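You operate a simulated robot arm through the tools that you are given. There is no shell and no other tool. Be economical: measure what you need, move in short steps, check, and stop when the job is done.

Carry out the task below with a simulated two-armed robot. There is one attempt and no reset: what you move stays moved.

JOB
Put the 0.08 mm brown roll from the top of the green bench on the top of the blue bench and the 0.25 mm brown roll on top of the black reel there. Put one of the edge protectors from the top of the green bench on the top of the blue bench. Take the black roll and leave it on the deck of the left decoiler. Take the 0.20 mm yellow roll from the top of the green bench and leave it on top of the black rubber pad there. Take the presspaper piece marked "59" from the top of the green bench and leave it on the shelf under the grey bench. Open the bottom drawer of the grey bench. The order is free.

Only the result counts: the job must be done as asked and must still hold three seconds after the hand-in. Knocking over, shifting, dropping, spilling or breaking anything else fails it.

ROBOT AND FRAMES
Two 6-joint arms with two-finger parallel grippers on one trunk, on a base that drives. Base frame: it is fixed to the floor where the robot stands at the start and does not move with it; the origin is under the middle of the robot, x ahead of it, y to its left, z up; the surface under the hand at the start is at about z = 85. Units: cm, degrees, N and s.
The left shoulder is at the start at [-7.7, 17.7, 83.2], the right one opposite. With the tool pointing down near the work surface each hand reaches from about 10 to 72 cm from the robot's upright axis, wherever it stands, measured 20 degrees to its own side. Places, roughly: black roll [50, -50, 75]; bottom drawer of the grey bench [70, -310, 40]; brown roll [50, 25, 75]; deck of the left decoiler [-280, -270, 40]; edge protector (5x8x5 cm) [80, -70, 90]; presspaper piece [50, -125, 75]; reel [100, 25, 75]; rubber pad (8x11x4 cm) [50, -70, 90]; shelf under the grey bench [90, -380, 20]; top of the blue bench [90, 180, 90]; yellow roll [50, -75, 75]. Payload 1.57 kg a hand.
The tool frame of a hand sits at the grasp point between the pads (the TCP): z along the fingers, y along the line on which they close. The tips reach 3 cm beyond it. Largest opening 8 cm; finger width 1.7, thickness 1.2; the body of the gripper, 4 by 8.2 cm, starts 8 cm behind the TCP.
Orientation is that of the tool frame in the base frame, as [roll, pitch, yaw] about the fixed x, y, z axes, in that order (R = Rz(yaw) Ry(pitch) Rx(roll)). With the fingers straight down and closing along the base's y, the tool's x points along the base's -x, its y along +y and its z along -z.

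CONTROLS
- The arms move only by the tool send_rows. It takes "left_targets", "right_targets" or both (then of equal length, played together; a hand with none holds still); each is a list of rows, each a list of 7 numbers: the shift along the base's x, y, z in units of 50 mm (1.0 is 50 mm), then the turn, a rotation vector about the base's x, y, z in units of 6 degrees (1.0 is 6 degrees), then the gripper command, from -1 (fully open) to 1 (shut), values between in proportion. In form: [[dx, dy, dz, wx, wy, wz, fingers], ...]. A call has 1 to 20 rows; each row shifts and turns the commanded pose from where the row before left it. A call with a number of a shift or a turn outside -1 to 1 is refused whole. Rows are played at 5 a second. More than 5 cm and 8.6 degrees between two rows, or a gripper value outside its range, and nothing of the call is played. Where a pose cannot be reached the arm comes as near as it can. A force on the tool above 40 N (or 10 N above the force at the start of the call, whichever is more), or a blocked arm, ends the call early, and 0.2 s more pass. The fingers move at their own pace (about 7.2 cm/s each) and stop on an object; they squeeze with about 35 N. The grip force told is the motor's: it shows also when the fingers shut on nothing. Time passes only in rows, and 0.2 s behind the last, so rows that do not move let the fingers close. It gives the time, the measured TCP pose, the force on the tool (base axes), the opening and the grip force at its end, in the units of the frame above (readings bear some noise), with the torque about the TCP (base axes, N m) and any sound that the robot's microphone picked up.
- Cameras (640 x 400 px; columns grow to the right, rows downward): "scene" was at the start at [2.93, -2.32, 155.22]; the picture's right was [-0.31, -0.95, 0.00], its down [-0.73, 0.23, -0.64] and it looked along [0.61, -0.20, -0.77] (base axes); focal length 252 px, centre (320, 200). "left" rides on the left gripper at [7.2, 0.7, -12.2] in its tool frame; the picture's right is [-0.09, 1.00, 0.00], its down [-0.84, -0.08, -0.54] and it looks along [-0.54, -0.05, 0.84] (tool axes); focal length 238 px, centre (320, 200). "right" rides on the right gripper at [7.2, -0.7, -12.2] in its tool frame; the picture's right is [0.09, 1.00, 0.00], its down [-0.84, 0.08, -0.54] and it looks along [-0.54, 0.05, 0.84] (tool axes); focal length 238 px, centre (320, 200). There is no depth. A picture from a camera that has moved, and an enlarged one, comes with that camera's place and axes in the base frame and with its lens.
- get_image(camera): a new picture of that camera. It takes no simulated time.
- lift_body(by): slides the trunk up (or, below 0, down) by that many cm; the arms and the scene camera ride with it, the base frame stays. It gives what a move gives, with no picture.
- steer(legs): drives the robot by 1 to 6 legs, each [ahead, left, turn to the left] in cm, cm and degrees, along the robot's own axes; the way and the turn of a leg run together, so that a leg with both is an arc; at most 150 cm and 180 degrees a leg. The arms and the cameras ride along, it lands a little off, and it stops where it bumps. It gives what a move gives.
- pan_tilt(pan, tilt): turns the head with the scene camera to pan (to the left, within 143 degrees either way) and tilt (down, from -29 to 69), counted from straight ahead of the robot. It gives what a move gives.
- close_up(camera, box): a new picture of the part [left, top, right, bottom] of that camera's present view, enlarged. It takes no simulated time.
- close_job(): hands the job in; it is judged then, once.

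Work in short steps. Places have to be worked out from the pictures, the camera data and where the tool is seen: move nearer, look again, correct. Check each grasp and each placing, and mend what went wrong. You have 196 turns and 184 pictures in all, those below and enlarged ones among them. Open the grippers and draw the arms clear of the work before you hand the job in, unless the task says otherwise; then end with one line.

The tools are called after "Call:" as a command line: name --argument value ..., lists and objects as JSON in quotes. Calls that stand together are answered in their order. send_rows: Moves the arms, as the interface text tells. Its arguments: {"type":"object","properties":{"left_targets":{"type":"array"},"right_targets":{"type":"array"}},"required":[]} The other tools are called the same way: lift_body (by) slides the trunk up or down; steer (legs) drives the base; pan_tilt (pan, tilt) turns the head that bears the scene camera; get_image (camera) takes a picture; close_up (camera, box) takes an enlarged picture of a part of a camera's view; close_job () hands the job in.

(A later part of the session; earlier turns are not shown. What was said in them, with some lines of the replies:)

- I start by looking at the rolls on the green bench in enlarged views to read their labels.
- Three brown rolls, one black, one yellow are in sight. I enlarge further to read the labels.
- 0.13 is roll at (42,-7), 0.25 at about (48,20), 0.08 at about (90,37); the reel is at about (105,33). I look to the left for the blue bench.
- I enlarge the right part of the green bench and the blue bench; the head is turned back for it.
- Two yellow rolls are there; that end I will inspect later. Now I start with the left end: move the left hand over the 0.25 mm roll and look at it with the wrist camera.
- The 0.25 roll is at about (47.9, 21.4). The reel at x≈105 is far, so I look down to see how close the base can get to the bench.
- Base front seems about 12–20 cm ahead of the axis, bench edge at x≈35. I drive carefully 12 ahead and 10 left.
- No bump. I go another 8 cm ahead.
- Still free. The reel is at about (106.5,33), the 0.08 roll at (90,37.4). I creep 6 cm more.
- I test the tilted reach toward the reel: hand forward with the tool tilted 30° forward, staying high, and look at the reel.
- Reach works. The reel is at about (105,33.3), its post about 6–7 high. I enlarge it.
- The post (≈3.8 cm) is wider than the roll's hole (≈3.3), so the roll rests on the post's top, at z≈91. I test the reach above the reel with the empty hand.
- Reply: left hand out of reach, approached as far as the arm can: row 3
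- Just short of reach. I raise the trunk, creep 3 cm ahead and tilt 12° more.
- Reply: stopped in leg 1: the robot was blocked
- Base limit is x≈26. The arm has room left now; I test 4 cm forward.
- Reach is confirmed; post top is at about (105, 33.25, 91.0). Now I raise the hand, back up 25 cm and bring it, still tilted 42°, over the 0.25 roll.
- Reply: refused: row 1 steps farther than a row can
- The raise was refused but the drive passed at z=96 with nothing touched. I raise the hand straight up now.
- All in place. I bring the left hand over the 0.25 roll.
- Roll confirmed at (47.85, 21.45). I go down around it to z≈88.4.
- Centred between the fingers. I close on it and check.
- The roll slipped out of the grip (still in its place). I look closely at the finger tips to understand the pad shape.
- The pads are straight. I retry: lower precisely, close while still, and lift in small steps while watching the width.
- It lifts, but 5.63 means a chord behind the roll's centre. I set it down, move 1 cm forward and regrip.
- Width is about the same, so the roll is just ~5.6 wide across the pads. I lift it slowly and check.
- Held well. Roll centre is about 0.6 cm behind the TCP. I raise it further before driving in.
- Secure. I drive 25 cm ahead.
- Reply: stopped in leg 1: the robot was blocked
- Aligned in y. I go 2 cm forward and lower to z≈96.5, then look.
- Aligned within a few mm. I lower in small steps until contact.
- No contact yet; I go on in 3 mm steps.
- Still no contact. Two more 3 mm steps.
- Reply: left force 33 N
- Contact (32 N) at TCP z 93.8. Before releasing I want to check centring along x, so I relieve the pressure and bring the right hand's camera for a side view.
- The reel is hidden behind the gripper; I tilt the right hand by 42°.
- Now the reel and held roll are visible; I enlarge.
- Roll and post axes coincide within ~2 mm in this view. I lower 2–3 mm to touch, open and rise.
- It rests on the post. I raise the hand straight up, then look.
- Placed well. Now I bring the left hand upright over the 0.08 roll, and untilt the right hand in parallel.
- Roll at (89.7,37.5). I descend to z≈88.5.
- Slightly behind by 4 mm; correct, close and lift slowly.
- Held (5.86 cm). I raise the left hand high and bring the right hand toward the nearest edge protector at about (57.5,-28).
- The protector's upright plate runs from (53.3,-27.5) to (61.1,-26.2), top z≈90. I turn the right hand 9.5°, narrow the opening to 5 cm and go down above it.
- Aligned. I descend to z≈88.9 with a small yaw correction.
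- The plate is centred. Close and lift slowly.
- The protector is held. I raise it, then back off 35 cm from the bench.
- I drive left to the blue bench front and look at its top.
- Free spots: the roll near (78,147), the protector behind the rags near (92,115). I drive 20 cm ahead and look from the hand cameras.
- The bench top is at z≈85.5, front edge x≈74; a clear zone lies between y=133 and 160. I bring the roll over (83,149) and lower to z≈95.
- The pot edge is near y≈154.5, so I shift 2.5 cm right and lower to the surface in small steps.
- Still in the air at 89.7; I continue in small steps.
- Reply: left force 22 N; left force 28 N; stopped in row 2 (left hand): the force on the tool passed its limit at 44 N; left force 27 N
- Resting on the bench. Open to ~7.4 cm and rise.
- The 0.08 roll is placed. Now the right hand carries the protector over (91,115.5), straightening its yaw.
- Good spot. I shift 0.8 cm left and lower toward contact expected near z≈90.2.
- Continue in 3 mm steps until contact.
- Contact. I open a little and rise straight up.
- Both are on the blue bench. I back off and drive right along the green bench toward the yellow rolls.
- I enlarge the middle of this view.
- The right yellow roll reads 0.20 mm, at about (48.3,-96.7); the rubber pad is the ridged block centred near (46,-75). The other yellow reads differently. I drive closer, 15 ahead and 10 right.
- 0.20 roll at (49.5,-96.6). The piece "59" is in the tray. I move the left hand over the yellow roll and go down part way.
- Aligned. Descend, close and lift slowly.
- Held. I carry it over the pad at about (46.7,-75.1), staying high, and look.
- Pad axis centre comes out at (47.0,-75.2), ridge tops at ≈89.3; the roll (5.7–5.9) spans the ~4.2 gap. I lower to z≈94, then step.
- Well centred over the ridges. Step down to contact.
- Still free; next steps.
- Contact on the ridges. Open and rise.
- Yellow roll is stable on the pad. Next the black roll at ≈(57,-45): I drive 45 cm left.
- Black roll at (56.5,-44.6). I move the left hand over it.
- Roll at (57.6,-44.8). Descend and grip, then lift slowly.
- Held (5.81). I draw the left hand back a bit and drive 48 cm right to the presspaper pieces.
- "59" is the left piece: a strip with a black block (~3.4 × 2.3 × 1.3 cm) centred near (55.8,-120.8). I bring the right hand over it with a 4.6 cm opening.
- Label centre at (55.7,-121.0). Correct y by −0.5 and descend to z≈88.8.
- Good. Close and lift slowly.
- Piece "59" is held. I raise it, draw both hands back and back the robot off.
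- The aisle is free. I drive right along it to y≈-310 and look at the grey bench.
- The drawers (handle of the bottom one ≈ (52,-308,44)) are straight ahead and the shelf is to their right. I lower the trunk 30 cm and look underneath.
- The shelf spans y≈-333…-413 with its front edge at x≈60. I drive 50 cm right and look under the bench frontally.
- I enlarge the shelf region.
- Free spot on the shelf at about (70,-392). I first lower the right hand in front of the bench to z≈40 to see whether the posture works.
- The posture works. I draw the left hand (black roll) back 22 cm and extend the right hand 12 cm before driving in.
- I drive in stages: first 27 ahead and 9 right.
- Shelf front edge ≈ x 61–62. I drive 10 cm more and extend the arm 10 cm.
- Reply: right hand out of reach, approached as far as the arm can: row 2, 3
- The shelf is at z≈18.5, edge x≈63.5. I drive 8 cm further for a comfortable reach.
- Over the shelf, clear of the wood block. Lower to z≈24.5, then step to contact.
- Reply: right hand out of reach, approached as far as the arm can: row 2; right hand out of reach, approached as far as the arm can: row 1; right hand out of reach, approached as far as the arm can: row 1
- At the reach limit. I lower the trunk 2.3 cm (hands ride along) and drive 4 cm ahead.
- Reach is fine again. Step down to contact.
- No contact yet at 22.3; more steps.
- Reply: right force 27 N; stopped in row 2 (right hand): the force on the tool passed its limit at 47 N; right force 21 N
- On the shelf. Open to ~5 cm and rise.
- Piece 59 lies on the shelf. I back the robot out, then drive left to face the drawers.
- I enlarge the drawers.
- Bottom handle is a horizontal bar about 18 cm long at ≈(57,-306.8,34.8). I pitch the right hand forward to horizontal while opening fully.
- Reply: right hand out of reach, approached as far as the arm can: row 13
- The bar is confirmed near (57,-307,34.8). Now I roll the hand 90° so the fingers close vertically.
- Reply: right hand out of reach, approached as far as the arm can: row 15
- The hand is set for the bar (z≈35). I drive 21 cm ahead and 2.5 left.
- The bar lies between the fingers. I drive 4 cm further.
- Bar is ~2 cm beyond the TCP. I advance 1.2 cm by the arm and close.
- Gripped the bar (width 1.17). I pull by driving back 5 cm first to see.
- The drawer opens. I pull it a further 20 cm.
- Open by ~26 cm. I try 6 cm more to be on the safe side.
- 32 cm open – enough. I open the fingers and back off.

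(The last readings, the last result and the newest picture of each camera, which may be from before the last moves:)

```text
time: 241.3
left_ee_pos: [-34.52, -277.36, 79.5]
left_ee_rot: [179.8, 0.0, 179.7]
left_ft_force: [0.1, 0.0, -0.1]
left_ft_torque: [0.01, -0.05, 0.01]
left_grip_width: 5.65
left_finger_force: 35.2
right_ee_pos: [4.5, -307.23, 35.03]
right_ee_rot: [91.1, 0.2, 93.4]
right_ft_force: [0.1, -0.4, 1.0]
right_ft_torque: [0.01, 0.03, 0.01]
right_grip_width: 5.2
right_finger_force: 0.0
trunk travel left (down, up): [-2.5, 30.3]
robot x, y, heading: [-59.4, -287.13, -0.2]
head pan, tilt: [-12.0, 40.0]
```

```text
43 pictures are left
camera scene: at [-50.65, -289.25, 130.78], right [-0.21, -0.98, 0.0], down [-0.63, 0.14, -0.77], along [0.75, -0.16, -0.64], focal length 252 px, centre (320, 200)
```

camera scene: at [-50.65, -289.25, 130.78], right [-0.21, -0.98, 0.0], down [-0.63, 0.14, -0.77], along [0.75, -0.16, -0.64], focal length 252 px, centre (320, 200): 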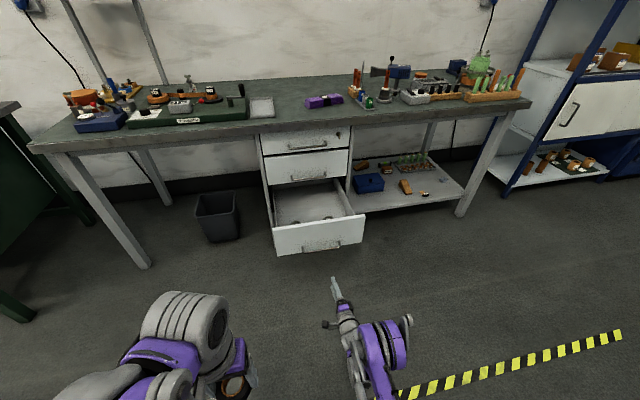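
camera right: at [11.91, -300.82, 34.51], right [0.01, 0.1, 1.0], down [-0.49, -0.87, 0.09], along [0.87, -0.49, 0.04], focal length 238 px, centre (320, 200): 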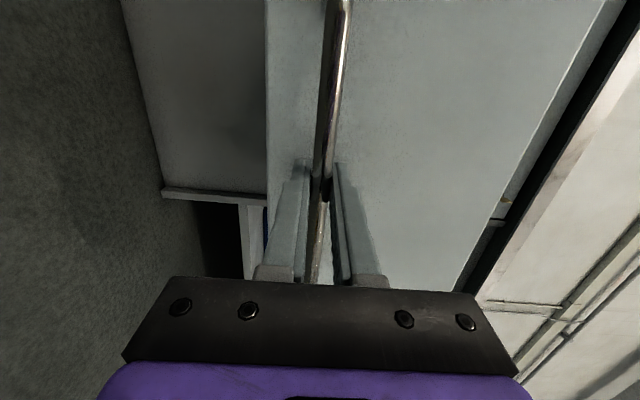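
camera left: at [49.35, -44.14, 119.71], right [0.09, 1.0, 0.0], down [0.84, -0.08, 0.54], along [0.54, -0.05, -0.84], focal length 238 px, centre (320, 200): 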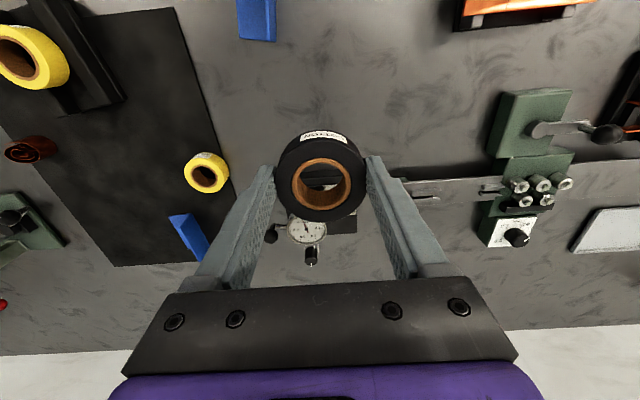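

The drawer stands open. I fold the right hand back: undo the roll while raising it.

Call:
send_rows --right_targets '[[-0.2, 0, 0.4, -1, 0, 0, 0], [-0.2, 0, 0.4, -1, 0, 0, 0], [-0.2, 0, 0.4, -1, 0, 0, 0], [-0.2, 0, 0.4, -1, 0, 0, 0], [-0.2, 0, 0.4, -1, 0, 0, 0], [-0.2, 0, 0.4, -1, 0, 0, 0], [-0.2, 0, 0.4, -1, 0, 0, 0], [-0.2, 0, 0.4, -1, 0, 0, 0], [-0.2, 0, 0.4, -1, 0, 0, 0], [-0.2, 0, 0.4, -1, 0, 0, 0], [0, 0, 0.4, -1, 0, 0, 0], [0, 0, 0.4, -1, 0, 0, 0], [0, 0, 0.4, -1, 0, 0, 0], [0, 0, 0.4, -1, 0, 0, 0], [0, 0, 0.4, -1, 0, 0, 0]]'

Call:
send_rows --right_targets '[[0, 0, 0.3, 0, 1, 0, 0], [0, 0, 0.3, 0, 1, 0, 0], [0, 0, 0.3, 0, 1, 0, 0], [0, 0, 0.3, 0, 1, 0, 0], [0, 0, 0, 0, 1, 0, 0], [0, 0, 0, 0, 1, 0, 0], [0, 0, 0, 0, 1, 0, 0], [0, 0, 0, 0, 1, 0, 0], [0, 0, 0, 0, 1, 0, 0], [0, 0, 0, 0, 1, 0, 0], [0, 0, 0, 0, 1, 0, 0], [0, 0, 0, 0, 1, 0, 0], [0, 0, 0, 0, 1, 0, 0], [0, 0, 0, 0, 1, 0, 0]]'

Call:
steer --legs '[[-30, 0, 0], [0, 0, 90]]'

Call:
pan_tilt --pan 60 --tilt 30

Call:
get_image --camera "scene"

```text
time: 244.5
left_ee_pos: [-34.66, -277.31, 79.44]
left_ee_rot: [179.9, -0.2, 179.7]
left_ft_force: [0.0, 0.2, -0.8]
left_ft_torque: [0.0, 0.0, 0.01]
left_grip_width: 5.68
left_finger_force: 35.3
right_ee_pos: [-4.5, -307.35, 65.42]
right_ee_rot: [-174.5, 86.4, -175.4]
right_ft_force: [0.7, 0.3, 0.1]
right_ft_torque: [0.0, -0.01, 0.0]
right_grip_width: 4.0
right_finger_force: 0.1
right hand out of reach, approached as far as the arm can: row 6, 8
trunk travel left (down, up): [-2.5, 30.3]
robot x, y, heading: [-59.2, -287.45, -0.1]
head pan, tilt: [-12.0, 40.0]
```

```text
time: 247.5
left_ee_pos: [-34.51, -277.28, 79.41]
left_ee_rot: [179.8, -0.1, 179.7]
left_ft_force: [-0.2, -0.1, -1.7]
left_ft_torque: [0.01, -0.02, -0.01]
left_grip_width: 5.68
left_finger_force: 35.2
right_ee_pos: [-4.37, -307.64, 70.38]
right_ee_rot: [-178.1, 5.9, -179.7]
right_ft_force: [-0.2, -0.1, 0.0]
right_ft_torque: [0.02, -0.04, 0.0]
right_grip_width: 4.01
right_finger_force: 0.0
right hand out of reach, approached as far as the arm can: row 2
trunk travel left (down, up): [-2.5, 30.3]
robot x, y, heading: [-58.93, -287.4, -0.1]
head pan, tilt: [-12.0, 40.0]
```

```text
time: 253.4
left_ee_pos: [-99.3, -262.95, 79.38]
left_ee_rot: [179.8, -0.1, -89.3]
left_ft_force: [-0.5, 0.4, -0.6]
left_ft_torque: [-0.03, -0.04, 0.02]
left_grip_width: 5.67
left_finger_force: 35.7
right_ee_pos: [-69.58, -232.07, 70.58]
right_ee_rot: [-178.2, 6.1, -88.7]
right_ft_force: [-0.8, -0.4, 0.5]
right_ft_torque: [-0.03, -0.03, -0.02]
right_grip_width: 3.99
right_finger_force: 0.1
trunk travel left (down, up): [-2.5, 30.3]
robot x, y, heading: [-88.3, -287.08, 90.8]
head pan, tilt: [-12.0, 40.0]
```

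```text
time: 254.8
left_ee_pos: [-99.27, -262.81, 79.44]
left_ee_rot: [179.7, -0.1, -89.2]
left_ft_force: [-0.6, -0.2, -1.2]
left_ft_torque: [0.01, 0.02, 0.01]
left_grip_width: 5.68
left_finger_force: 35.2
right_ee_pos: [-69.54, -232.09, 70.53]
right_ee_rot: [-178.3, 6.0, -88.8]
right_ft_force: [-0.3, 0.3, 0.4]
right_ft_torque: [-0.02, 0.0, 0.01]
right_grip_width: 4.01
right_finger_force: 0.0
trunk travel left (down, up): [-2.5, 30.3]
robot x, y, heading: [-88.73, -287.1, 91.1]
head pan, tilt: [60.0, 30.0]
```

```text
42 pictures are left
camera scene: at [-96.82, -282.33, 132.31], right [0.49, 0.87, 0.0], down [0.44, -0.24, -0.87], along [-0.76, 0.42, -0.5], focal length 252 px, centre (320, 200)
```

scene: 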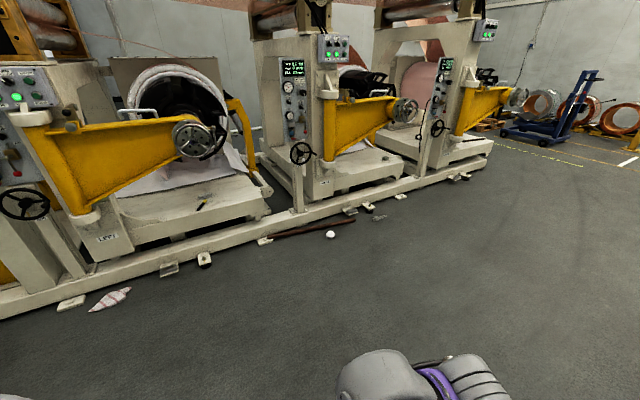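

I enlarge the left-most decoiler, which carries a plate.

Call:
close_up --camera "scene" --box '[0, 50, 300, 310]'

```text
1.54 times, centred on (150, 180) of scene
camera zoom: at [-96.82, -282.33, 132.31], right [0.49, 0.87, 0.0], down [0.44, -0.24, -0.87], along [-0.76, 0.42, -0.5], focal length 388 px, centre (582, 231)
```

zoom: 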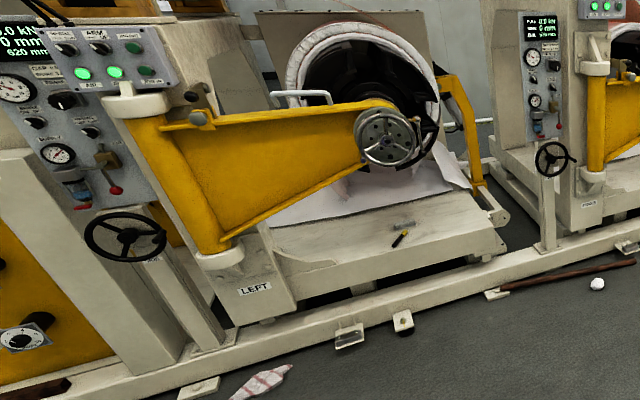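

The "LEFT" plate is on this decoiler; its deck is the cream plate with a marker on it. I turn to face it and drive nearer.

Call:
steer --legs '[[0, 0, 89], [75, -45, 0]]'

Call:
pan_tilt --pan 5 --tilt 40

Call:
get_image --camera "scene"

Call:
get_image --camera "left"

```text
time: 263.2
left_ee_pos: [-186.76, -256.08, 79.37]
left_ee_rot: [179.8, -0.1, 1.4]
left_ft_force: [-1.2, 0.1, -0.6]
left_ft_torque: [0.01, -0.02, 0.01]
left_grip_width: 5.68
left_finger_force: 34.9
right_ee_pos: [-217.79, -226.64, 70.56]
right_ee_rot: [-178.2, 5.9, 1.7]
right_ft_force: [-0.3, -0.1, 0.1]
right_ft_torque: [-0.04, 0.04, 0.0]
right_grip_width: 4.0
right_finger_force: 0.0
trunk travel left (down, up): [-2.5, 30.3]
robot x, y, heading: [-162.33, -245.44, -178.4]
head pan, tilt: [60.0, 30.0]
```

```text
time: 264.4
left_ee_pos: [-186.72, -256.06, 79.35]
left_ee_rot: [179.9, -0.1, 1.3]
left_ft_force: [-0.4, -0.2, 0.2]
left_ft_torque: [0.0, 0.01, 0.01]
left_grip_width: 5.67
left_finger_force: 35.3
right_ee_pos: [-217.55, -226.61, 70.45]
right_ee_rot: [-178.2, 6.0, 1.7]
right_ft_force: [-0.1, -0.1, 0.4]
right_ft_torque: [0.0, 0.0, 0.01]
right_grip_width: 4.0
right_finger_force: 0.1
trunk travel left (down, up): [-2.5, 30.3]
robot x, y, heading: [-162.31, -245.06, -178.7]
head pan, tilt: [5.0, 40.0]
```

```text
40 pictures are left
camera scene: at [-171.67, -246.16, 130.78], right [-0.11, 0.99, 0.0], down [0.64, 0.07, -0.77], along [-0.76, -0.08, -0.64], focal length 252 px, centre (320, 200)
```

scene: 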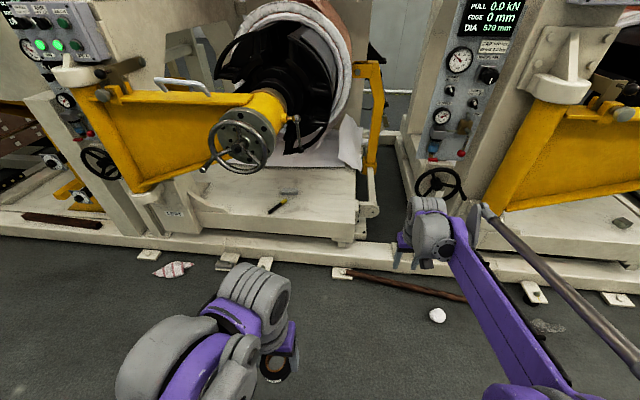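

```text
39 pictures are left
camera left: at [-179.54, -256.51, 91.58], right [-0.07, -1.0, 0.0], down [-0.84, 0.06, 0.54], along [-0.54, 0.04, -0.84], focal length 238 px, centre (320, 200)
```

left: 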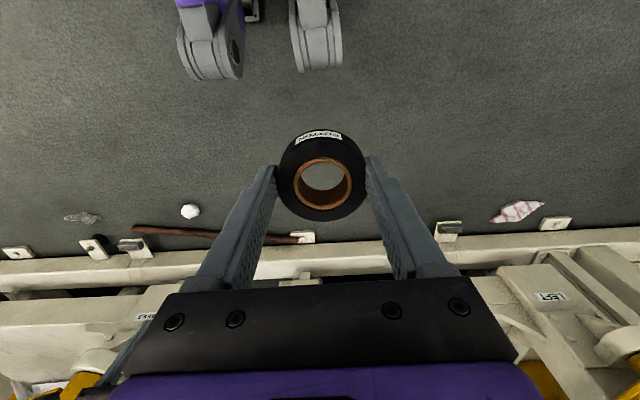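

The deck's free front part is around (-265,-259). I pull the right hand back 22 cm, then drive 22 cm closer.

Call:
send_rows --right_targets '[[0.9, 0, 0, 0, 0, 0, 0], [0.9, 0, 0, 0, 0, 0, 0], [0.9, 0, 0, 0, 0, 0, 0], [0.9, 0, 0, 0, 0, 0, 0], [0.9, 0, 0, 0, 0, 0, 0], [0, 0, 0, 0, 0, 0, 0]]'

Call:
steer --legs '[[22, 0, -1.4]]'

Call:
get_image --camera "scene"

Call:
get_image --camera "left"

```text
time: 265.8
left_ee_pos: [-186.77, -256.07, 79.29]
left_ee_rot: [179.9, -0.1, 1.3]
left_ft_force: [-0.4, -0.2, 0.8]
left_ft_torque: [0.02, -0.04, 0.01]
left_grip_width: 5.68
left_finger_force: 35.3
right_ee_pos: [-195.34, -226.83, 70.27]
right_ee_rot: [-178.2, 5.9, 1.7]
right_ft_force: [-0.3, -0.5, 0.8]
right_ft_torque: [-0.03, -0.01, -0.02]
right_grip_width: 4.01
right_finger_force: 0.1
trunk travel left (down, up): [-2.5, 30.3]
robot x, y, heading: [-162.04, -245.27, -178.9]
head pan, tilt: [5.0, 40.0]
```

```text
time: 267.5
left_ee_pos: [-209.46, -255.72, 79.39]
left_ee_rot: [179.8, -0.1, -0.1]
left_ft_force: [0.1, -0.1, -1.3]
left_ft_torque: [-0.04, -0.03, -0.02]
left_grip_width: 5.67
left_finger_force: 35.3
right_ee_pos: [-217.19, -226.19, 70.39]
right_ee_rot: [-178.2, 6.1, 0.2]
right_ft_force: [-1.0, 0.2, 0.7]
right_ft_torque: [-0.01, -0.01, -0.03]
right_grip_width: 4.0
right_finger_force: 0.1
trunk travel left (down, up): [-2.5, 30.3]
robot x, y, heading: [-184.69, -245.77, 179.9]
head pan, tilt: [5.0, 40.0]
```

```text
38 pictures are left
camera scene: at [-194.06, -246.18, 130.78], right [-0.09, 1.0, 0.0], down [0.64, 0.06, -0.77], along [-0.76, -0.07, -0.64], focal length 252 px, centre (320, 200)
```

scene: 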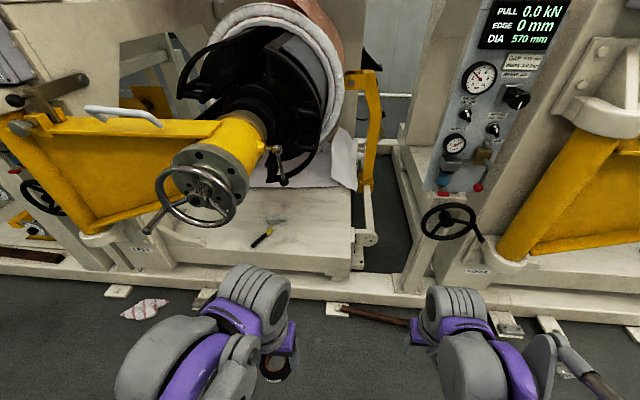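

```text
37 pictures are left
camera left: at [-202.15, -256.34, 91.58], right [-0.09, -1.0, 0.0], down [-0.84, 0.08, 0.54], along [-0.54, 0.05, -0.84], focal length 238 px, centre (320, 200)
```

left: 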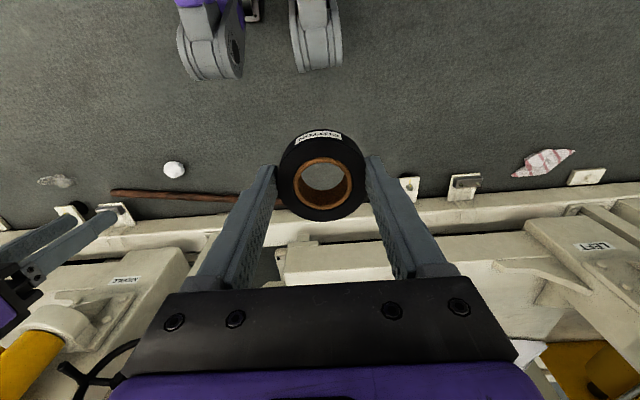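

I enlarge both views of the deck to find its height.

Call:
close_up --camera "scene" --box '[140, 170, 400, 320]'

Call:
close_up --camera "left" --box '[200, 180, 460, 300]'

```text
2.46 times, centred on (270, 245) of scene
camera zoom: at [-194.06, -246.18, 130.78], right [-0.09, 1.0, 0.0], down [0.64, 0.06, -0.77], along [-0.76, -0.07, -0.64], focal length 621 px, centre (443, 89)
```

zoom: 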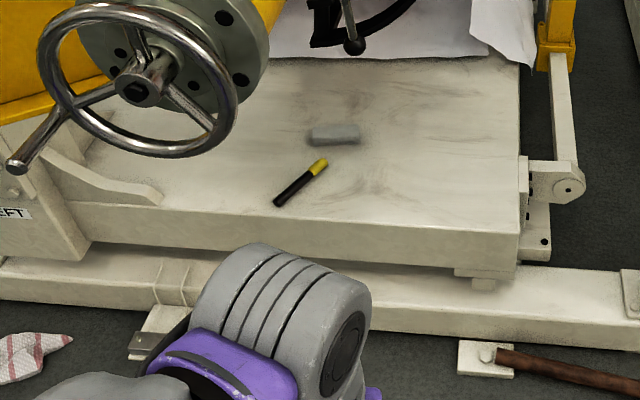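

```text
2.46 times, centred on (330, 240) of left
camera zoom: at [-202.15, -256.34, 91.58], right [-0.09, -1.0, 0.0], down [-0.84, 0.08, 0.54], along [-0.54, 0.05, -0.84], focal length 587 px, centre (295, 102)
```

zoom: 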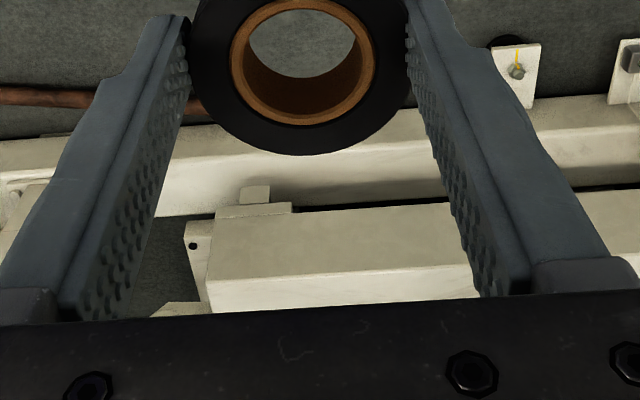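

Deck top is at z≈38.1, front edge x≈-264, right end y≈-238.6; pen and block lie at y<-275. Target (-274,-252). I pull the right hand back a bit more and drive 28 cm ahead.

Call:
send_rows --right_targets '[[0.8, 0, 0, 0, 0, 0, 0], [0.8, 0, 0, 0, 0, 0, 0], [0, 0, 0, 0, 0, 0, 0]]'

Call:
steer --legs '[[28, 0, 0]]'

Call:
get_image --camera "scene"

Call:
get_image --camera "left"

```text
time: 268.3
left_ee_pos: [-209.28, -255.77, 79.4]
left_ee_rot: [179.7, 0.0, -0.1]
left_ft_force: [0.5, 0.7, -0.8]
left_ft_torque: [0.03, 0.03, 0.0]
left_grip_width: 5.69
left_finger_force: 35.6
right_ee_pos: [-209.49, -226.37, 70.19]
right_ee_rot: [-178.2, 6.0, 0.2]
right_ft_force: [0.0, 0.7, -0.3]
right_ft_torque: [0.02, -0.02, 0.0]
right_grip_width: 3.99
right_finger_force: 0.0
trunk travel left (down, up): [-2.5, 30.3]
robot x, y, heading: [-184.28, -245.76, 179.9]
head pan, tilt: [5.0, 40.0]
```

```text
time: 270.3
left_ee_pos: [-236.71, -255.62, 79.35]
left_ee_rot: [179.8, -0.1, -0.2]
left_ft_force: [0.0, 0.3, -0.2]
left_ft_torque: [0.0, -0.01, 0.01]
left_grip_width: 5.67
left_finger_force: 34.5
right_ee_pos: [-236.75, -226.21, 70.28]
right_ee_rot: [-178.2, 6.1, 0.2]
right_ft_force: [-0.2, -0.3, 0.6]
right_ft_torque: [0.02, 0.01, 0.02]
right_grip_width: 4.01
right_finger_force: 0.1
trunk travel left (down, up): [-2.5, 30.3]
robot x, y, heading: [-212.06, -245.47, 179.8]
head pan, tilt: [5.0, 40.0]
```

```text
34 pictures are left
camera scene: at [-221.42, -246.1, 130.78], right [-0.08, 1.0, 0.0], down [0.64, 0.05, -0.77], along [-0.76, -0.06, -0.64], focal length 252 px, centre (320, 200)
```

scene: 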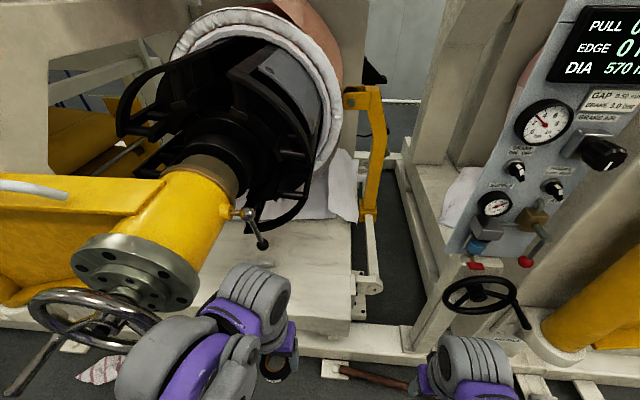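

```text
33 pictures are left
camera left: at [-229.53, -256.25, 91.58], right [-0.1, -1.0, 0.0], down [-0.84, 0.08, 0.54], along [-0.54, 0.05, -0.84], focal length 238 px, centre (320, 200)
```

left: 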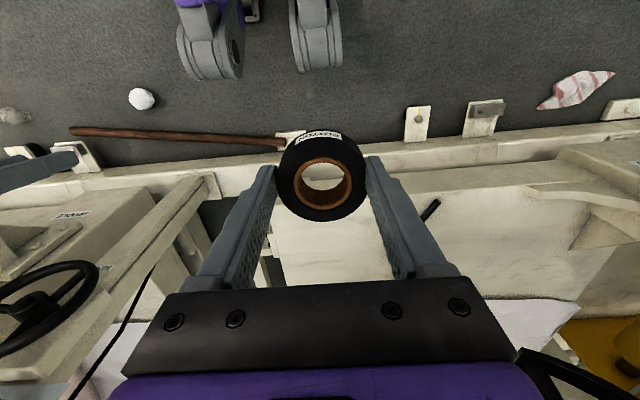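

The left elbow could swing near the big handwheel (y<-280), so I shift the robot 12 cm to its right first, then extend the left hand in steps.

Call:
steer --legs '[[0, -13, 0]]'

Call:
send_rows --left_targets '[[-0.7, -0.1, -0.5, 0, 0, 0, 1], [-0.7, -0.1, -0.5, 0, 0, 0, 1], [-0.7, -0.1, -0.5, 0, 0, 0, 1], [-0.7, -0.1, -0.5, 0, 0, 0, 1], [0, 0, 0, 0, 0, 0, 1]]'

Call:
get_image --camera "scene"

Call:
get_image --camera "left"

```text
time: 272.1
left_ee_pos: [-236.67, -242.61, 79.35]
left_ee_rot: [179.8, -0.1, -0.2]
left_ft_force: [-0.3, 0.2, -1.6]
left_ft_torque: [0.0, -0.02, 0.04]
left_grip_width: 5.67
left_finger_force: 35.4
right_ee_pos: [-236.73, -213.13, 70.32]
right_ee_rot: [-178.3, 6.0, 0.1]
right_ft_force: [-0.7, 0.2, 0.3]
right_ft_torque: [0.02, -0.01, 0.01]
right_grip_width: 4.03
right_finger_force: 0.1
trunk travel left (down, up): [-2.5, 30.3]
robot x, y, heading: [-211.86, -232.3, 179.9]
head pan, tilt: [5.0, 40.0]
```

```text
time: 273.3
left_ee_pos: [-250.86, -244.58, 68.91]
left_ee_rot: [179.8, -0.1, -0.3]
left_ft_force: [0.8, 0.0, -1.0]
left_ft_torque: [-0.03, -0.04, 0.04]
left_grip_width: 5.7
left_finger_force: 35.4
right_ee_pos: [-236.7, -213.31, 70.34]
right_ee_rot: [-178.2, 6.0, 0.2]
right_ft_force: [1.0, -0.6, -0.2]
right_ft_torque: [0.02, 0.02, 0.04]
right_grip_width: 3.99
right_finger_force: 0.1
trunk travel left (down, up): [-2.5, 30.3]
robot x, y, heading: [-212.0, -232.47, 179.8]
head pan, tilt: [5.0, 40.0]
```

```text
32 pictures are left
camera scene: at [-221.31, -233.15, 130.78], right [-0.08, 1.0, 0.0], down [0.64, 0.05, -0.77], along [-0.76, -0.06, -0.64], focal length 252 px, centre (320, 200)
```

scene: 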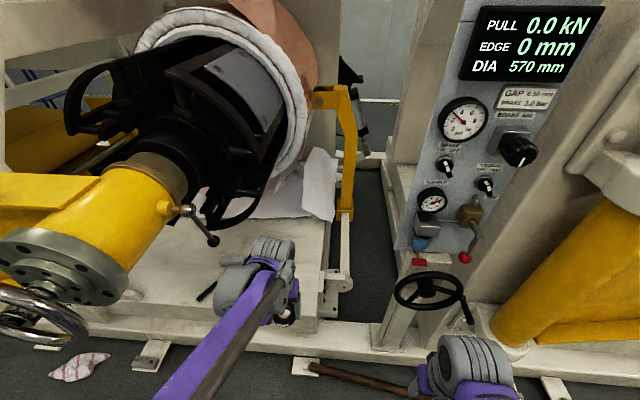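

```text
31 pictures are left
camera left: at [-243.53, -245.36, 81.29], right [-0.1, -1.0, 0.0], down [-0.84, 0.08, 0.54], along [-0.54, 0.05, -0.84], focal length 238 px, centre (320, 200)
```

left: 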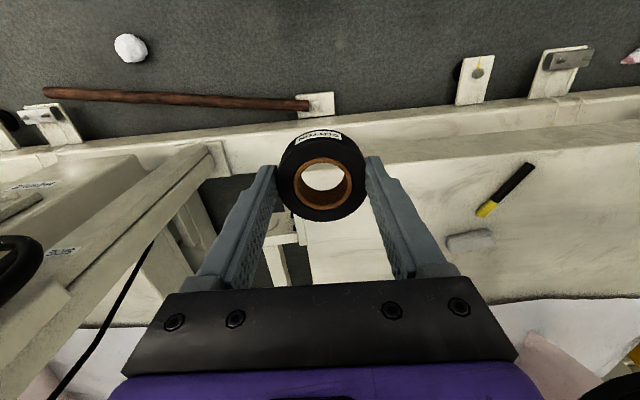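

Posture is clear of the wheel. I continue toward (-274,-250) at z≈51.

Call:
send_rows --left_targets '[[-0.66, -0.16, -0.3, 0, 0, 0, 1], [-0.66, -0.16, -0.3, 0, 0, 0, 1], [-0.66, -0.16, -0.5, 0, 0, 0, 1], [-0.66, -0.16, -0.5, 0, 0, 0, 1], [-0.66, -0.16, -0.6, 0, 0, 0, 1], [-0.66, -0.16, -0.6, 0, 0, 0, 1], [-0.66, -0.16, -0.6, 0, 0, 0, 1], [0, 0, 0, 0, 0, 0, 1]]'

Call:
get_image --camera "scene"

Call:
get_image --camera "left"

```text
time: 275.1
left_ee_pos: [-273.8, -250.2, 52.17]
left_ee_rot: [179.9, -0.1, -0.2]
left_ft_force: [0.0, 0.2, -0.2]
left_ft_torque: [0.03, -0.04, -0.03]
left_grip_width: 5.7
left_finger_force: 35.1
right_ee_pos: [-236.74, -213.2, 70.3]
right_ee_rot: [-178.2, 5.9, 0.2]
right_ft_force: [0.9, -0.1, -0.4]
right_ft_torque: [-0.02, -0.01, -0.02]
right_grip_width: 4.0
right_finger_force: 0.0
trunk travel left (down, up): [-2.5, 30.3]
robot x, y, heading: [-212.19, -232.46, 179.9]
head pan, tilt: [5.0, 40.0]
```

```text
30 pictures are left
camera scene: at [-221.32, -233.15, 130.78], right [-0.08, 1.0, 0.0], down [0.64, 0.05, -0.77], along [-0.76, -0.06, -0.64], focal length 252 px, centre (320, 200)
```

scene: 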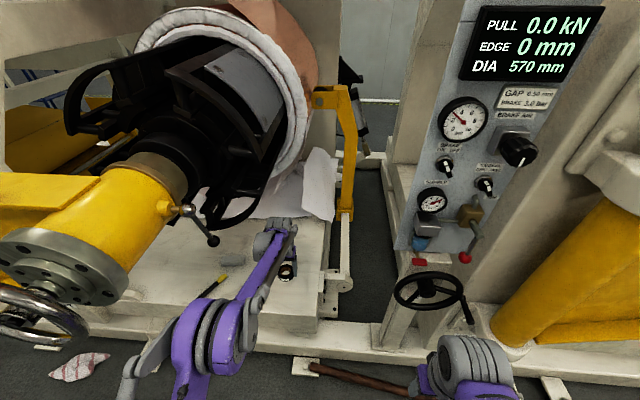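

```text
29 pictures are left
camera left: at [-266.6, -250.8, 64.41], right [-0.1, -1.0, 0.0], down [-0.84, 0.08, 0.54], along [-0.54, 0.05, -0.84], focal length 238 px, centre (320, 200)
```

left: 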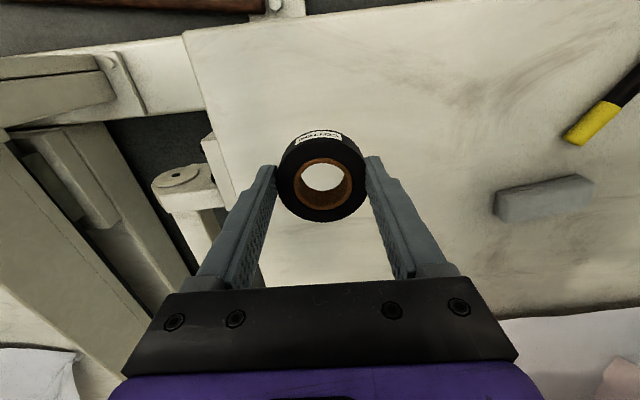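

Over the clear deck. Lower to z≈43, then step to contact.

Call:
send_rows --left_targets '[[0, 0, -0.7, 0, 0, 0, 1], [0, 0, -0.7, 0, 0, 0, 1], [0, 0, -0.4, 0, 0, 0, 1], [0, 0, 0, 0, 0, 0, 1]]'

Call:
send_rows --left_targets '[[0, 0, -0.1, 0, 0, 0, 1], [0, 0, 0, 0, 0, 0, 1]]'

Call:
send_rows --left_targets '[[0, 0, -0.08, 0, 0, 0, 1], [0, 0, 0, 0, 0, 0, 1]]'

Call:
send_rows --left_targets '[[0, 0, -0.08, 0, 0, 0, 1], [0, 0, 0, 0, 0, 0, 1]]'

```text
time: 276.1
left_ee_pos: [-273.74, -250.17, 43.47]
left_ee_rot: [179.8, 0.0, -0.2]
left_ft_force: [-0.6, -0.5, -0.4]
left_ft_torque: [0.0, 0.01, 0.01]
left_grip_width: 5.68
left_finger_force: 35.3
right_ee_pos: [-236.66, -213.2, 70.22]
right_ee_rot: [-178.3, 6.0, 0.2]
right_ft_force: [0.4, -0.2, 0.6]
right_ft_torque: [0.0, 0.01, 0.02]
right_grip_width: 4.01
right_finger_force: 0.0
trunk travel left (down, up): [-2.5, 30.3]
robot x, y, heading: [-212.21, -232.32, 179.6]
head pan, tilt: [5.0, 40.0]
```

```text
time: 276.7
left_ee_pos: [-273.67, -250.22, 42.96]
left_ee_rot: [179.8, -0.1, -0.2]
left_ft_force: [0.3, 0.4, 0.6]
left_ft_torque: [-0.04, 0.02, 0.01]
left_grip_width: 5.69
left_finger_force: 34.4
right_ee_pos: [-236.71, -213.17, 70.31]
right_ee_rot: [-178.2, 5.9, 0.2]
right_ft_force: [-0.7, -0.9, 0.9]
right_ft_torque: [-0.01, -0.01, 0.01]
right_grip_width: 3.98
right_finger_force: 0.0
trunk travel left (down, up): [-2.5, 30.3]
robot x, y, heading: [-212.15, -232.57, 179.8]
head pan, tilt: [5.0, 40.0]
```

```text
time: 277.3
left_ee_pos: [-273.85, -250.31, 42.65]
left_ee_rot: [179.7, -0.1, -0.2]
left_ft_force: [0.3, -0.8, 0.0]
left_ft_torque: [-0.02, 0.01, 0.02]
left_grip_width: 5.68
left_finger_force: 35.3
right_ee_pos: [-236.58, -213.14, 70.27]
right_ee_rot: [-178.2, 6.0, 0.3]
right_ft_force: [0.5, -0.2, 0.3]
right_ft_torque: [-0.01, -0.01, -0.02]
right_grip_width: 3.99
right_finger_force: 0.2
trunk travel left (down, up): [-2.5, 30.3]
robot x, y, heading: [-211.8, -232.53, 179.9]
head pan, tilt: [5.0, 40.0]
```

```text
time: 277.9
left_ee_pos: [-273.66, -250.19, 42.08]
left_ee_rot: [179.9, -0.1, -0.3]
left_ft_force: [0.3, 0.3, 0.1]
left_ft_torque: [0.0, -0.01, 0.01]
left_grip_width: 5.69
left_finger_force: 34.9
right_ee_pos: [-236.67, -213.17, 70.2]
right_ee_rot: [-178.1, 6.0, 0.2]
right_ft_force: [-0.4, 0.1, 0.8]
right_ft_torque: [0.0, 0.02, -0.02]
right_grip_width: 4.01
right_finger_force: 0.0
trunk travel left (down, up): [-2.5, 30.3]
robot x, y, heading: [-212.34, -232.27, 180.0]
head pan, tilt: [5.0, 40.0]
```

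Continue stepping.

Call:
send_rows --left_targets '[[0, 0, -0.08, 0, 0, 0, 1], [0, 0, 0, 0, 0, 0, 1]]'

Call:
send_rows --left_targets '[[0, 0, -0.08, 0, 0, 0, 1], [0, 0, 0, 0, 0, 0, 1]]'

Call:
send_rows --left_targets '[[0, 0, -0.06, 0, 0, 0, 1], [0, 0, 0, 0, 0, 0, 1]]'

Call:
get_image --camera "left"

```text
time: 278.5
left_ee_pos: [-273.71, -250.22, 41.54]
left_ee_rot: [179.8, 0.0, -0.2]
left_ft_force: [0.5, 0.3, -0.5]
left_ft_torque: [0.02, 0.0, -0.04]
left_grip_width: 5.71
left_finger_force: 35.5
right_ee_pos: [-236.71, -213.32, 70.27]
right_ee_rot: [-178.2, 5.9, 0.1]
right_ft_force: [1.0, 0.0, 0.4]
right_ft_torque: [-0.04, 0.01, 0.02]
right_grip_width: 4.01
right_finger_force: 0.1
trunk travel left (down, up): [-2.5, 30.3]
robot x, y, heading: [-211.77, -232.81, 179.8]
head pan, tilt: [5.0, 40.0]
```

```text
time: 279.1
left_ee_pos: [-273.67, -250.25, 41.49]
left_ee_rot: [179.8, 0.1, -0.2]
left_ft_force: [-2.1, -2.1, 28.6]
left_ft_torque: [0.33, 0.15, 0.02]
left_grip_width: 5.67
left_finger_force: 34.9
right_ee_pos: [-236.55, -213.3, 70.38]
right_ee_rot: [-178.2, 6.0, 0.2]
right_ft_force: [0.5, -0.4, 0.1]
right_ft_torque: [0.01, 0.01, 0.01]
right_grip_width: 3.98
right_finger_force: 0.0
trunk travel left (down, up): [-2.5, 30.3]
robot x, y, heading: [-212.09, -232.25, 179.8]
head pan, tilt: [5.0, 40.0]
```

```text
time: 279.7
left_ee_pos: [-273.66, -250.23, 41.21]
left_ee_rot: [179.8, -0.2, -0.2]
left_ft_force: [5.3, 0.0, 20.1]
left_ft_torque: [0.46, 0.12, -0.11]
left_grip_width: 5.67
left_finger_force: 34.8
right_ee_pos: [-236.73, -213.24, 70.28]
right_ee_rot: [-178.3, 6.1, 0.3]
right_ft_force: [0.2, 0.3, -1.0]
right_ft_torque: [0.0, -0.01, 0.02]
right_grip_width: 4.02
right_finger_force: 0.1
trunk travel left (down, up): [-2.5, 30.3]
robot x, y, heading: [-212.09, -232.55, 180.0]
head pan, tilt: [5.0, 40.0]
stopped in row 2 (left hand): the force on the tool passed its limit at 40 N (the readings are from after the stop); the commanded pose is now the measured one
```

```text
28 pictures are left
camera left: at [-266.46, -250.85, 53.43], right [-0.1, -1.0, 0.0], down [-0.84, 0.08, 0.54], along [-0.54, 0.05, -0.84], focal length 238 px, centre (320, 200)
```

left: 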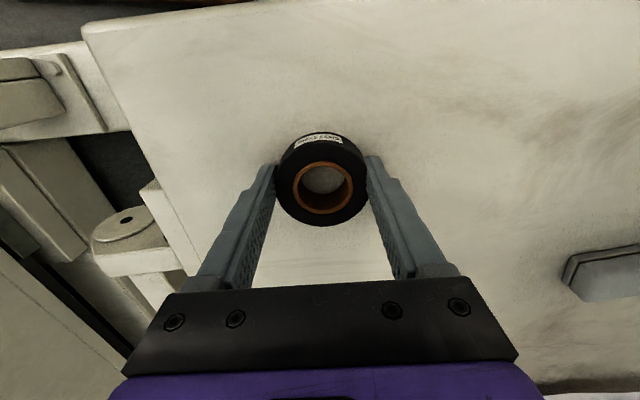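

On the deck. Open and rise straight up, then look.

Call:
send_rows --left_targets '[[0, 0, 0.05, 0, 0, 0, 0.3], [0, 0, 0, 0, 0, 0, -0.4], [0, 0, 0, 0, 0, 0, -1], [0, 0, 0, 0, 0, 0, -1], [0, 0, 0.3, 0, 0, 0, -1], [0, 0, 0.6, 0, 0, 0, -1], [0, 0, 0.7, 0, 0, 0, -1], [0.5, 0, 0.6, 0, 0, 0, -1], [0.6, 0, 0.6, 0, 0, 0, -1], [0.6, 0.1, 0.6, 0, 0, 0, -1], [0.6, 0.1, 0.4, 0, 0, 0, -1], [0, 0, 0, 0, 0, 0, -1]]'

Call:
get_image --camera "left"

Call:
get_image --camera "scene"

```text
time: 282.3
left_ee_pos: [-262.28, -249.36, 60.34]
left_ee_rot: [179.7, -0.2, -0.2]
left_ft_force: [0.2, 0.4, 0.0]
left_ft_torque: [-0.02, 0.0, 0.02]
left_grip_width: 7.99
left_finger_force: 0.0
right_ee_pos: [-236.6, -213.25, 70.22]
right_ee_rot: [-178.2, 6.0, 0.2]
right_ft_force: [0.2, -0.1, 0.9]
right_ft_torque: [-0.02, 0.02, -0.01]
right_grip_width: 3.99
right_finger_force: 0.0
trunk travel left (down, up): [-2.5, 30.3]
robot x, y, heading: [-212.15, -232.37, 179.8]
head pan, tilt: [5.0, 40.0]
```

```text
27 pictures are left
camera left: at [-255.12, -249.98, 72.44], right [-0.1, -1.0, 0.0], down [-0.84, 0.08, 0.54], along [-0.54, 0.05, -0.84], focal length 238 px, centre (320, 200)
```

left: 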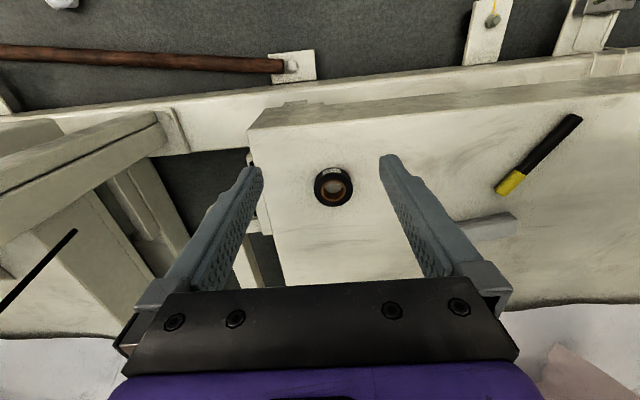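

```text
26 pictures are left
camera scene: at [-221.34, -233.16, 130.78], right [-0.08, 1.0, 0.0], down [0.64, 0.05, -0.77], along [-0.76, -0.06, -0.64], focal length 252 px, centre (320, 200)
```

scene: 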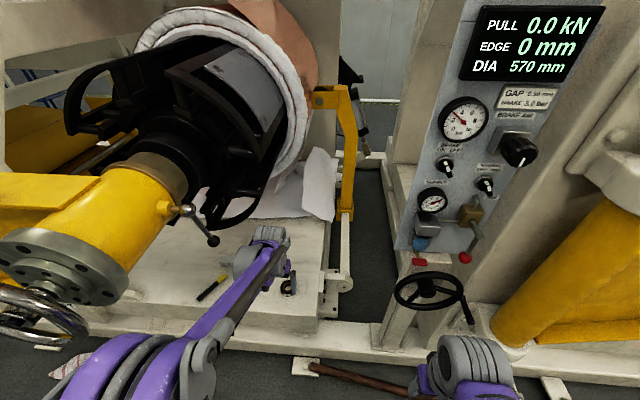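

The black roll lies on the LEFT decoiler's deck. I back the robot off and open the right gripper, then take a last look.

Call:
steer --legs '[[-60, 0, 0]]'

Call:
send_rows --right_targets '[[0, 0, 0, 0, 0, 0, -1], [0, 0, 0, 0, 0, 0, -1], [0, 0, 0, 0, 0, 0, -1]]'

Call:
get_image --camera "scene"

Call:
pan_tilt --pan 143 --tilt 20

Call:
get_image --camera "scene"

Call:
pan_tilt --pan -143 --tilt 15

Call:
get_image --camera "scene"

```text
time: 285.6
left_ee_pos: [-204.23, -249.35, 60.17]
left_ee_rot: [179.8, -0.1, -0.6]
left_ft_force: [-0.3, -0.3, 0.5]
left_ft_torque: [-0.03, 0.0, 0.03]
left_grip_width: 8.01
left_finger_force: 0.0
right_ee_pos: [-178.25, -213.52, 70.35]
right_ee_rot: [-178.3, 6.1, -0.3]
right_ft_force: [0.2, -0.3, 0.0]
right_ft_torque: [-0.04, 0.0, 0.0]
right_grip_width: 3.98
right_finger_force: 0.0
trunk travel left (down, up): [-2.5, 30.3]
robot x, y, heading: [-153.4, -233.05, 179.4]
head pan, tilt: [5.0, 40.0]
```

```text
time: 286.4
left_ee_pos: [-204.34, -249.3, 60.22]
left_ee_rot: [179.7, -0.1, -0.7]
left_ft_force: [-0.2, -0.5, 0.1]
left_ft_torque: [0.02, -0.04, 0.02]
left_grip_width: 7.99
left_finger_force: 0.1
right_ee_pos: [-178.28, -213.47, 70.29]
right_ee_rot: [-178.2, 5.9, -0.2]
right_ft_force: [0.4, -0.9, 0.4]
right_ft_torque: [-0.03, 0.01, 0.02]
right_grip_width: 7.98
right_finger_force: 0.0
trunk travel left (down, up): [-2.5, 30.3]
robot x, y, heading: [-153.61, -232.89, 179.3]
head pan, tilt: [5.0, 40.0]
```

```text
25 pictures are left
camera scene: at [-163.14, -233.53, 130.78], right [-0.08, 1.0, 0.0], down [0.64, 0.05, -0.77], along [-0.76, -0.06, -0.64], focal length 252 px, centre (320, 200)
```

scene: 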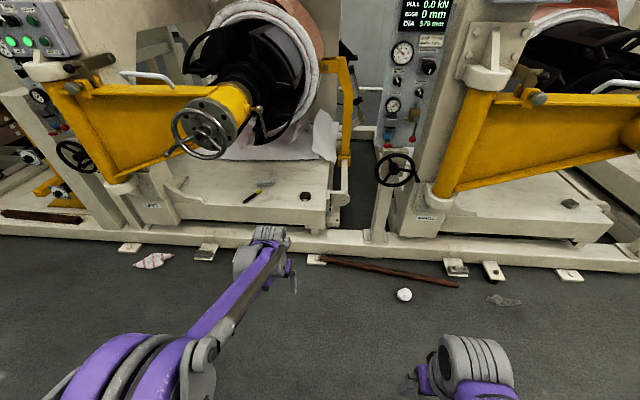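

```text
time: 288.6
left_ee_pos: [-204.34, -249.39, 60.28]
left_ee_rot: [179.7, -0.1, -0.7]
left_ft_force: [-0.2, -0.4, 0.0]
left_ft_torque: [0.02, 0.0, 0.03]
left_grip_width: 8.01
left_finger_force: 0.0
right_ee_pos: [-178.3, -213.47, 70.37]
right_ee_rot: [-178.2, 6.0, -0.3]
right_ft_force: [0.0, 0.9, -0.1]
right_ft_torque: [-0.02, -0.04, 0.01]
right_grip_width: 8.0
right_finger_force: 0.0
trunk travel left (down, up): [-2.5, 30.3]
robot x, y, heading: [-153.94, -232.66, 179.3]
head pan, tilt: [143.0, 20.0]
```

```text
24 pictures are left
camera scene: at [-147.29, -238.59, 133.92], right [-0.61, -0.79, 0.0], down [-0.27, 0.21, -0.94], along [0.74, -0.57, -0.34], focal length 252 px, centre (320, 200)
```

scene: 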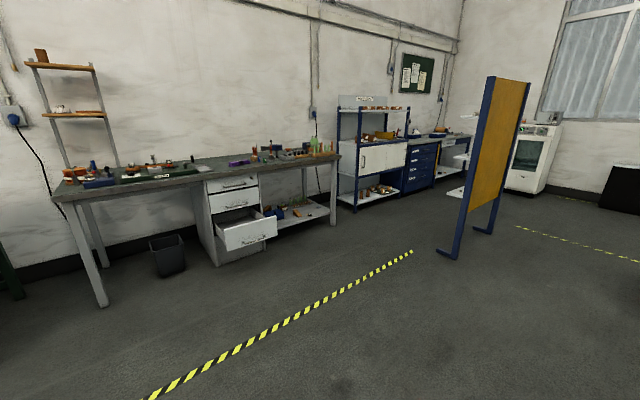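

```text
time: 292.6
left_ee_pos: [-204.32, -249.37, 60.25]
left_ee_rot: [179.8, -0.1, -0.6]
left_ft_force: [-0.5, 0.0, 0.1]
left_ft_torque: [-0.03, -0.03, -0.02]
left_grip_width: 7.99
left_finger_force: 0.1
right_ee_pos: [-178.34, -213.52, 70.35]
right_ee_rot: [-178.1, 6.1, -0.3]
right_ft_force: [-0.1, 0.0, -0.5]
right_ft_torque: [-0.02, -0.03, 0.01]
right_grip_width: 7.99
right_finger_force: 0.1
trunk travel left (down, up): [-2.5, 30.3]
robot x, y, heading: [-153.87, -232.98, 179.1]
head pan, tilt: [-143.0, 15.0]
```

```text
23 pictures are left
camera scene: at [-147.14, -227.36, 134.73], right [0.59, -0.81, 0.0], down [-0.21, -0.15, -0.97], along [0.78, 0.57, -0.26], focal length 252 px, centre (320, 200)
```

scene: 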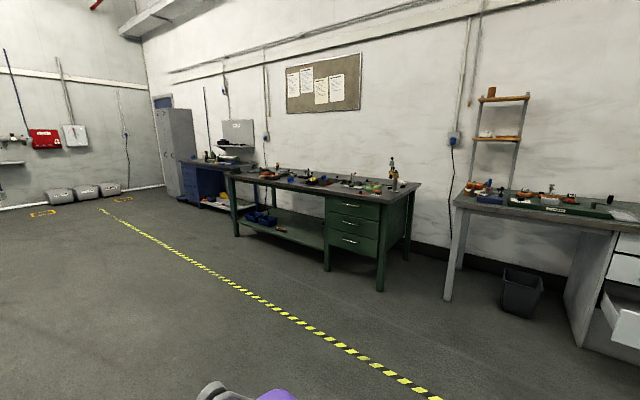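

Call:
close_up --camera "scene" --box '[180, 140, 420, 230]'

```text
2.67 times, centred on (300, 185) of scene
camera zoom: at [-147.14, -227.36, 134.73], right [0.59, -0.81, 0.0], down [-0.21, -0.15, -0.97], along [0.78, 0.57, -0.26], focal length 673 px, centre (373, 240)
```

zoom: 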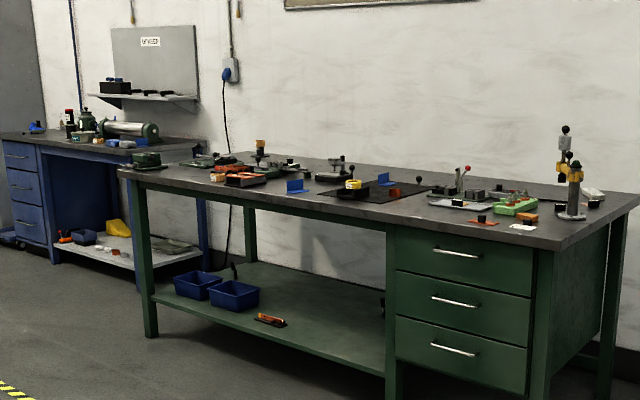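

The distant view shows the 0.25 roll still on the reel, the yellow roll on the pad and the drawer open. The grippers are open and the arms are clear, so I hand in.

Call:
close_job

```text
The job is handed in.
```

All six parts of the job were carried out, and I handed it in with both grippers open and the arms clear; no verdict came back with the hand-in.
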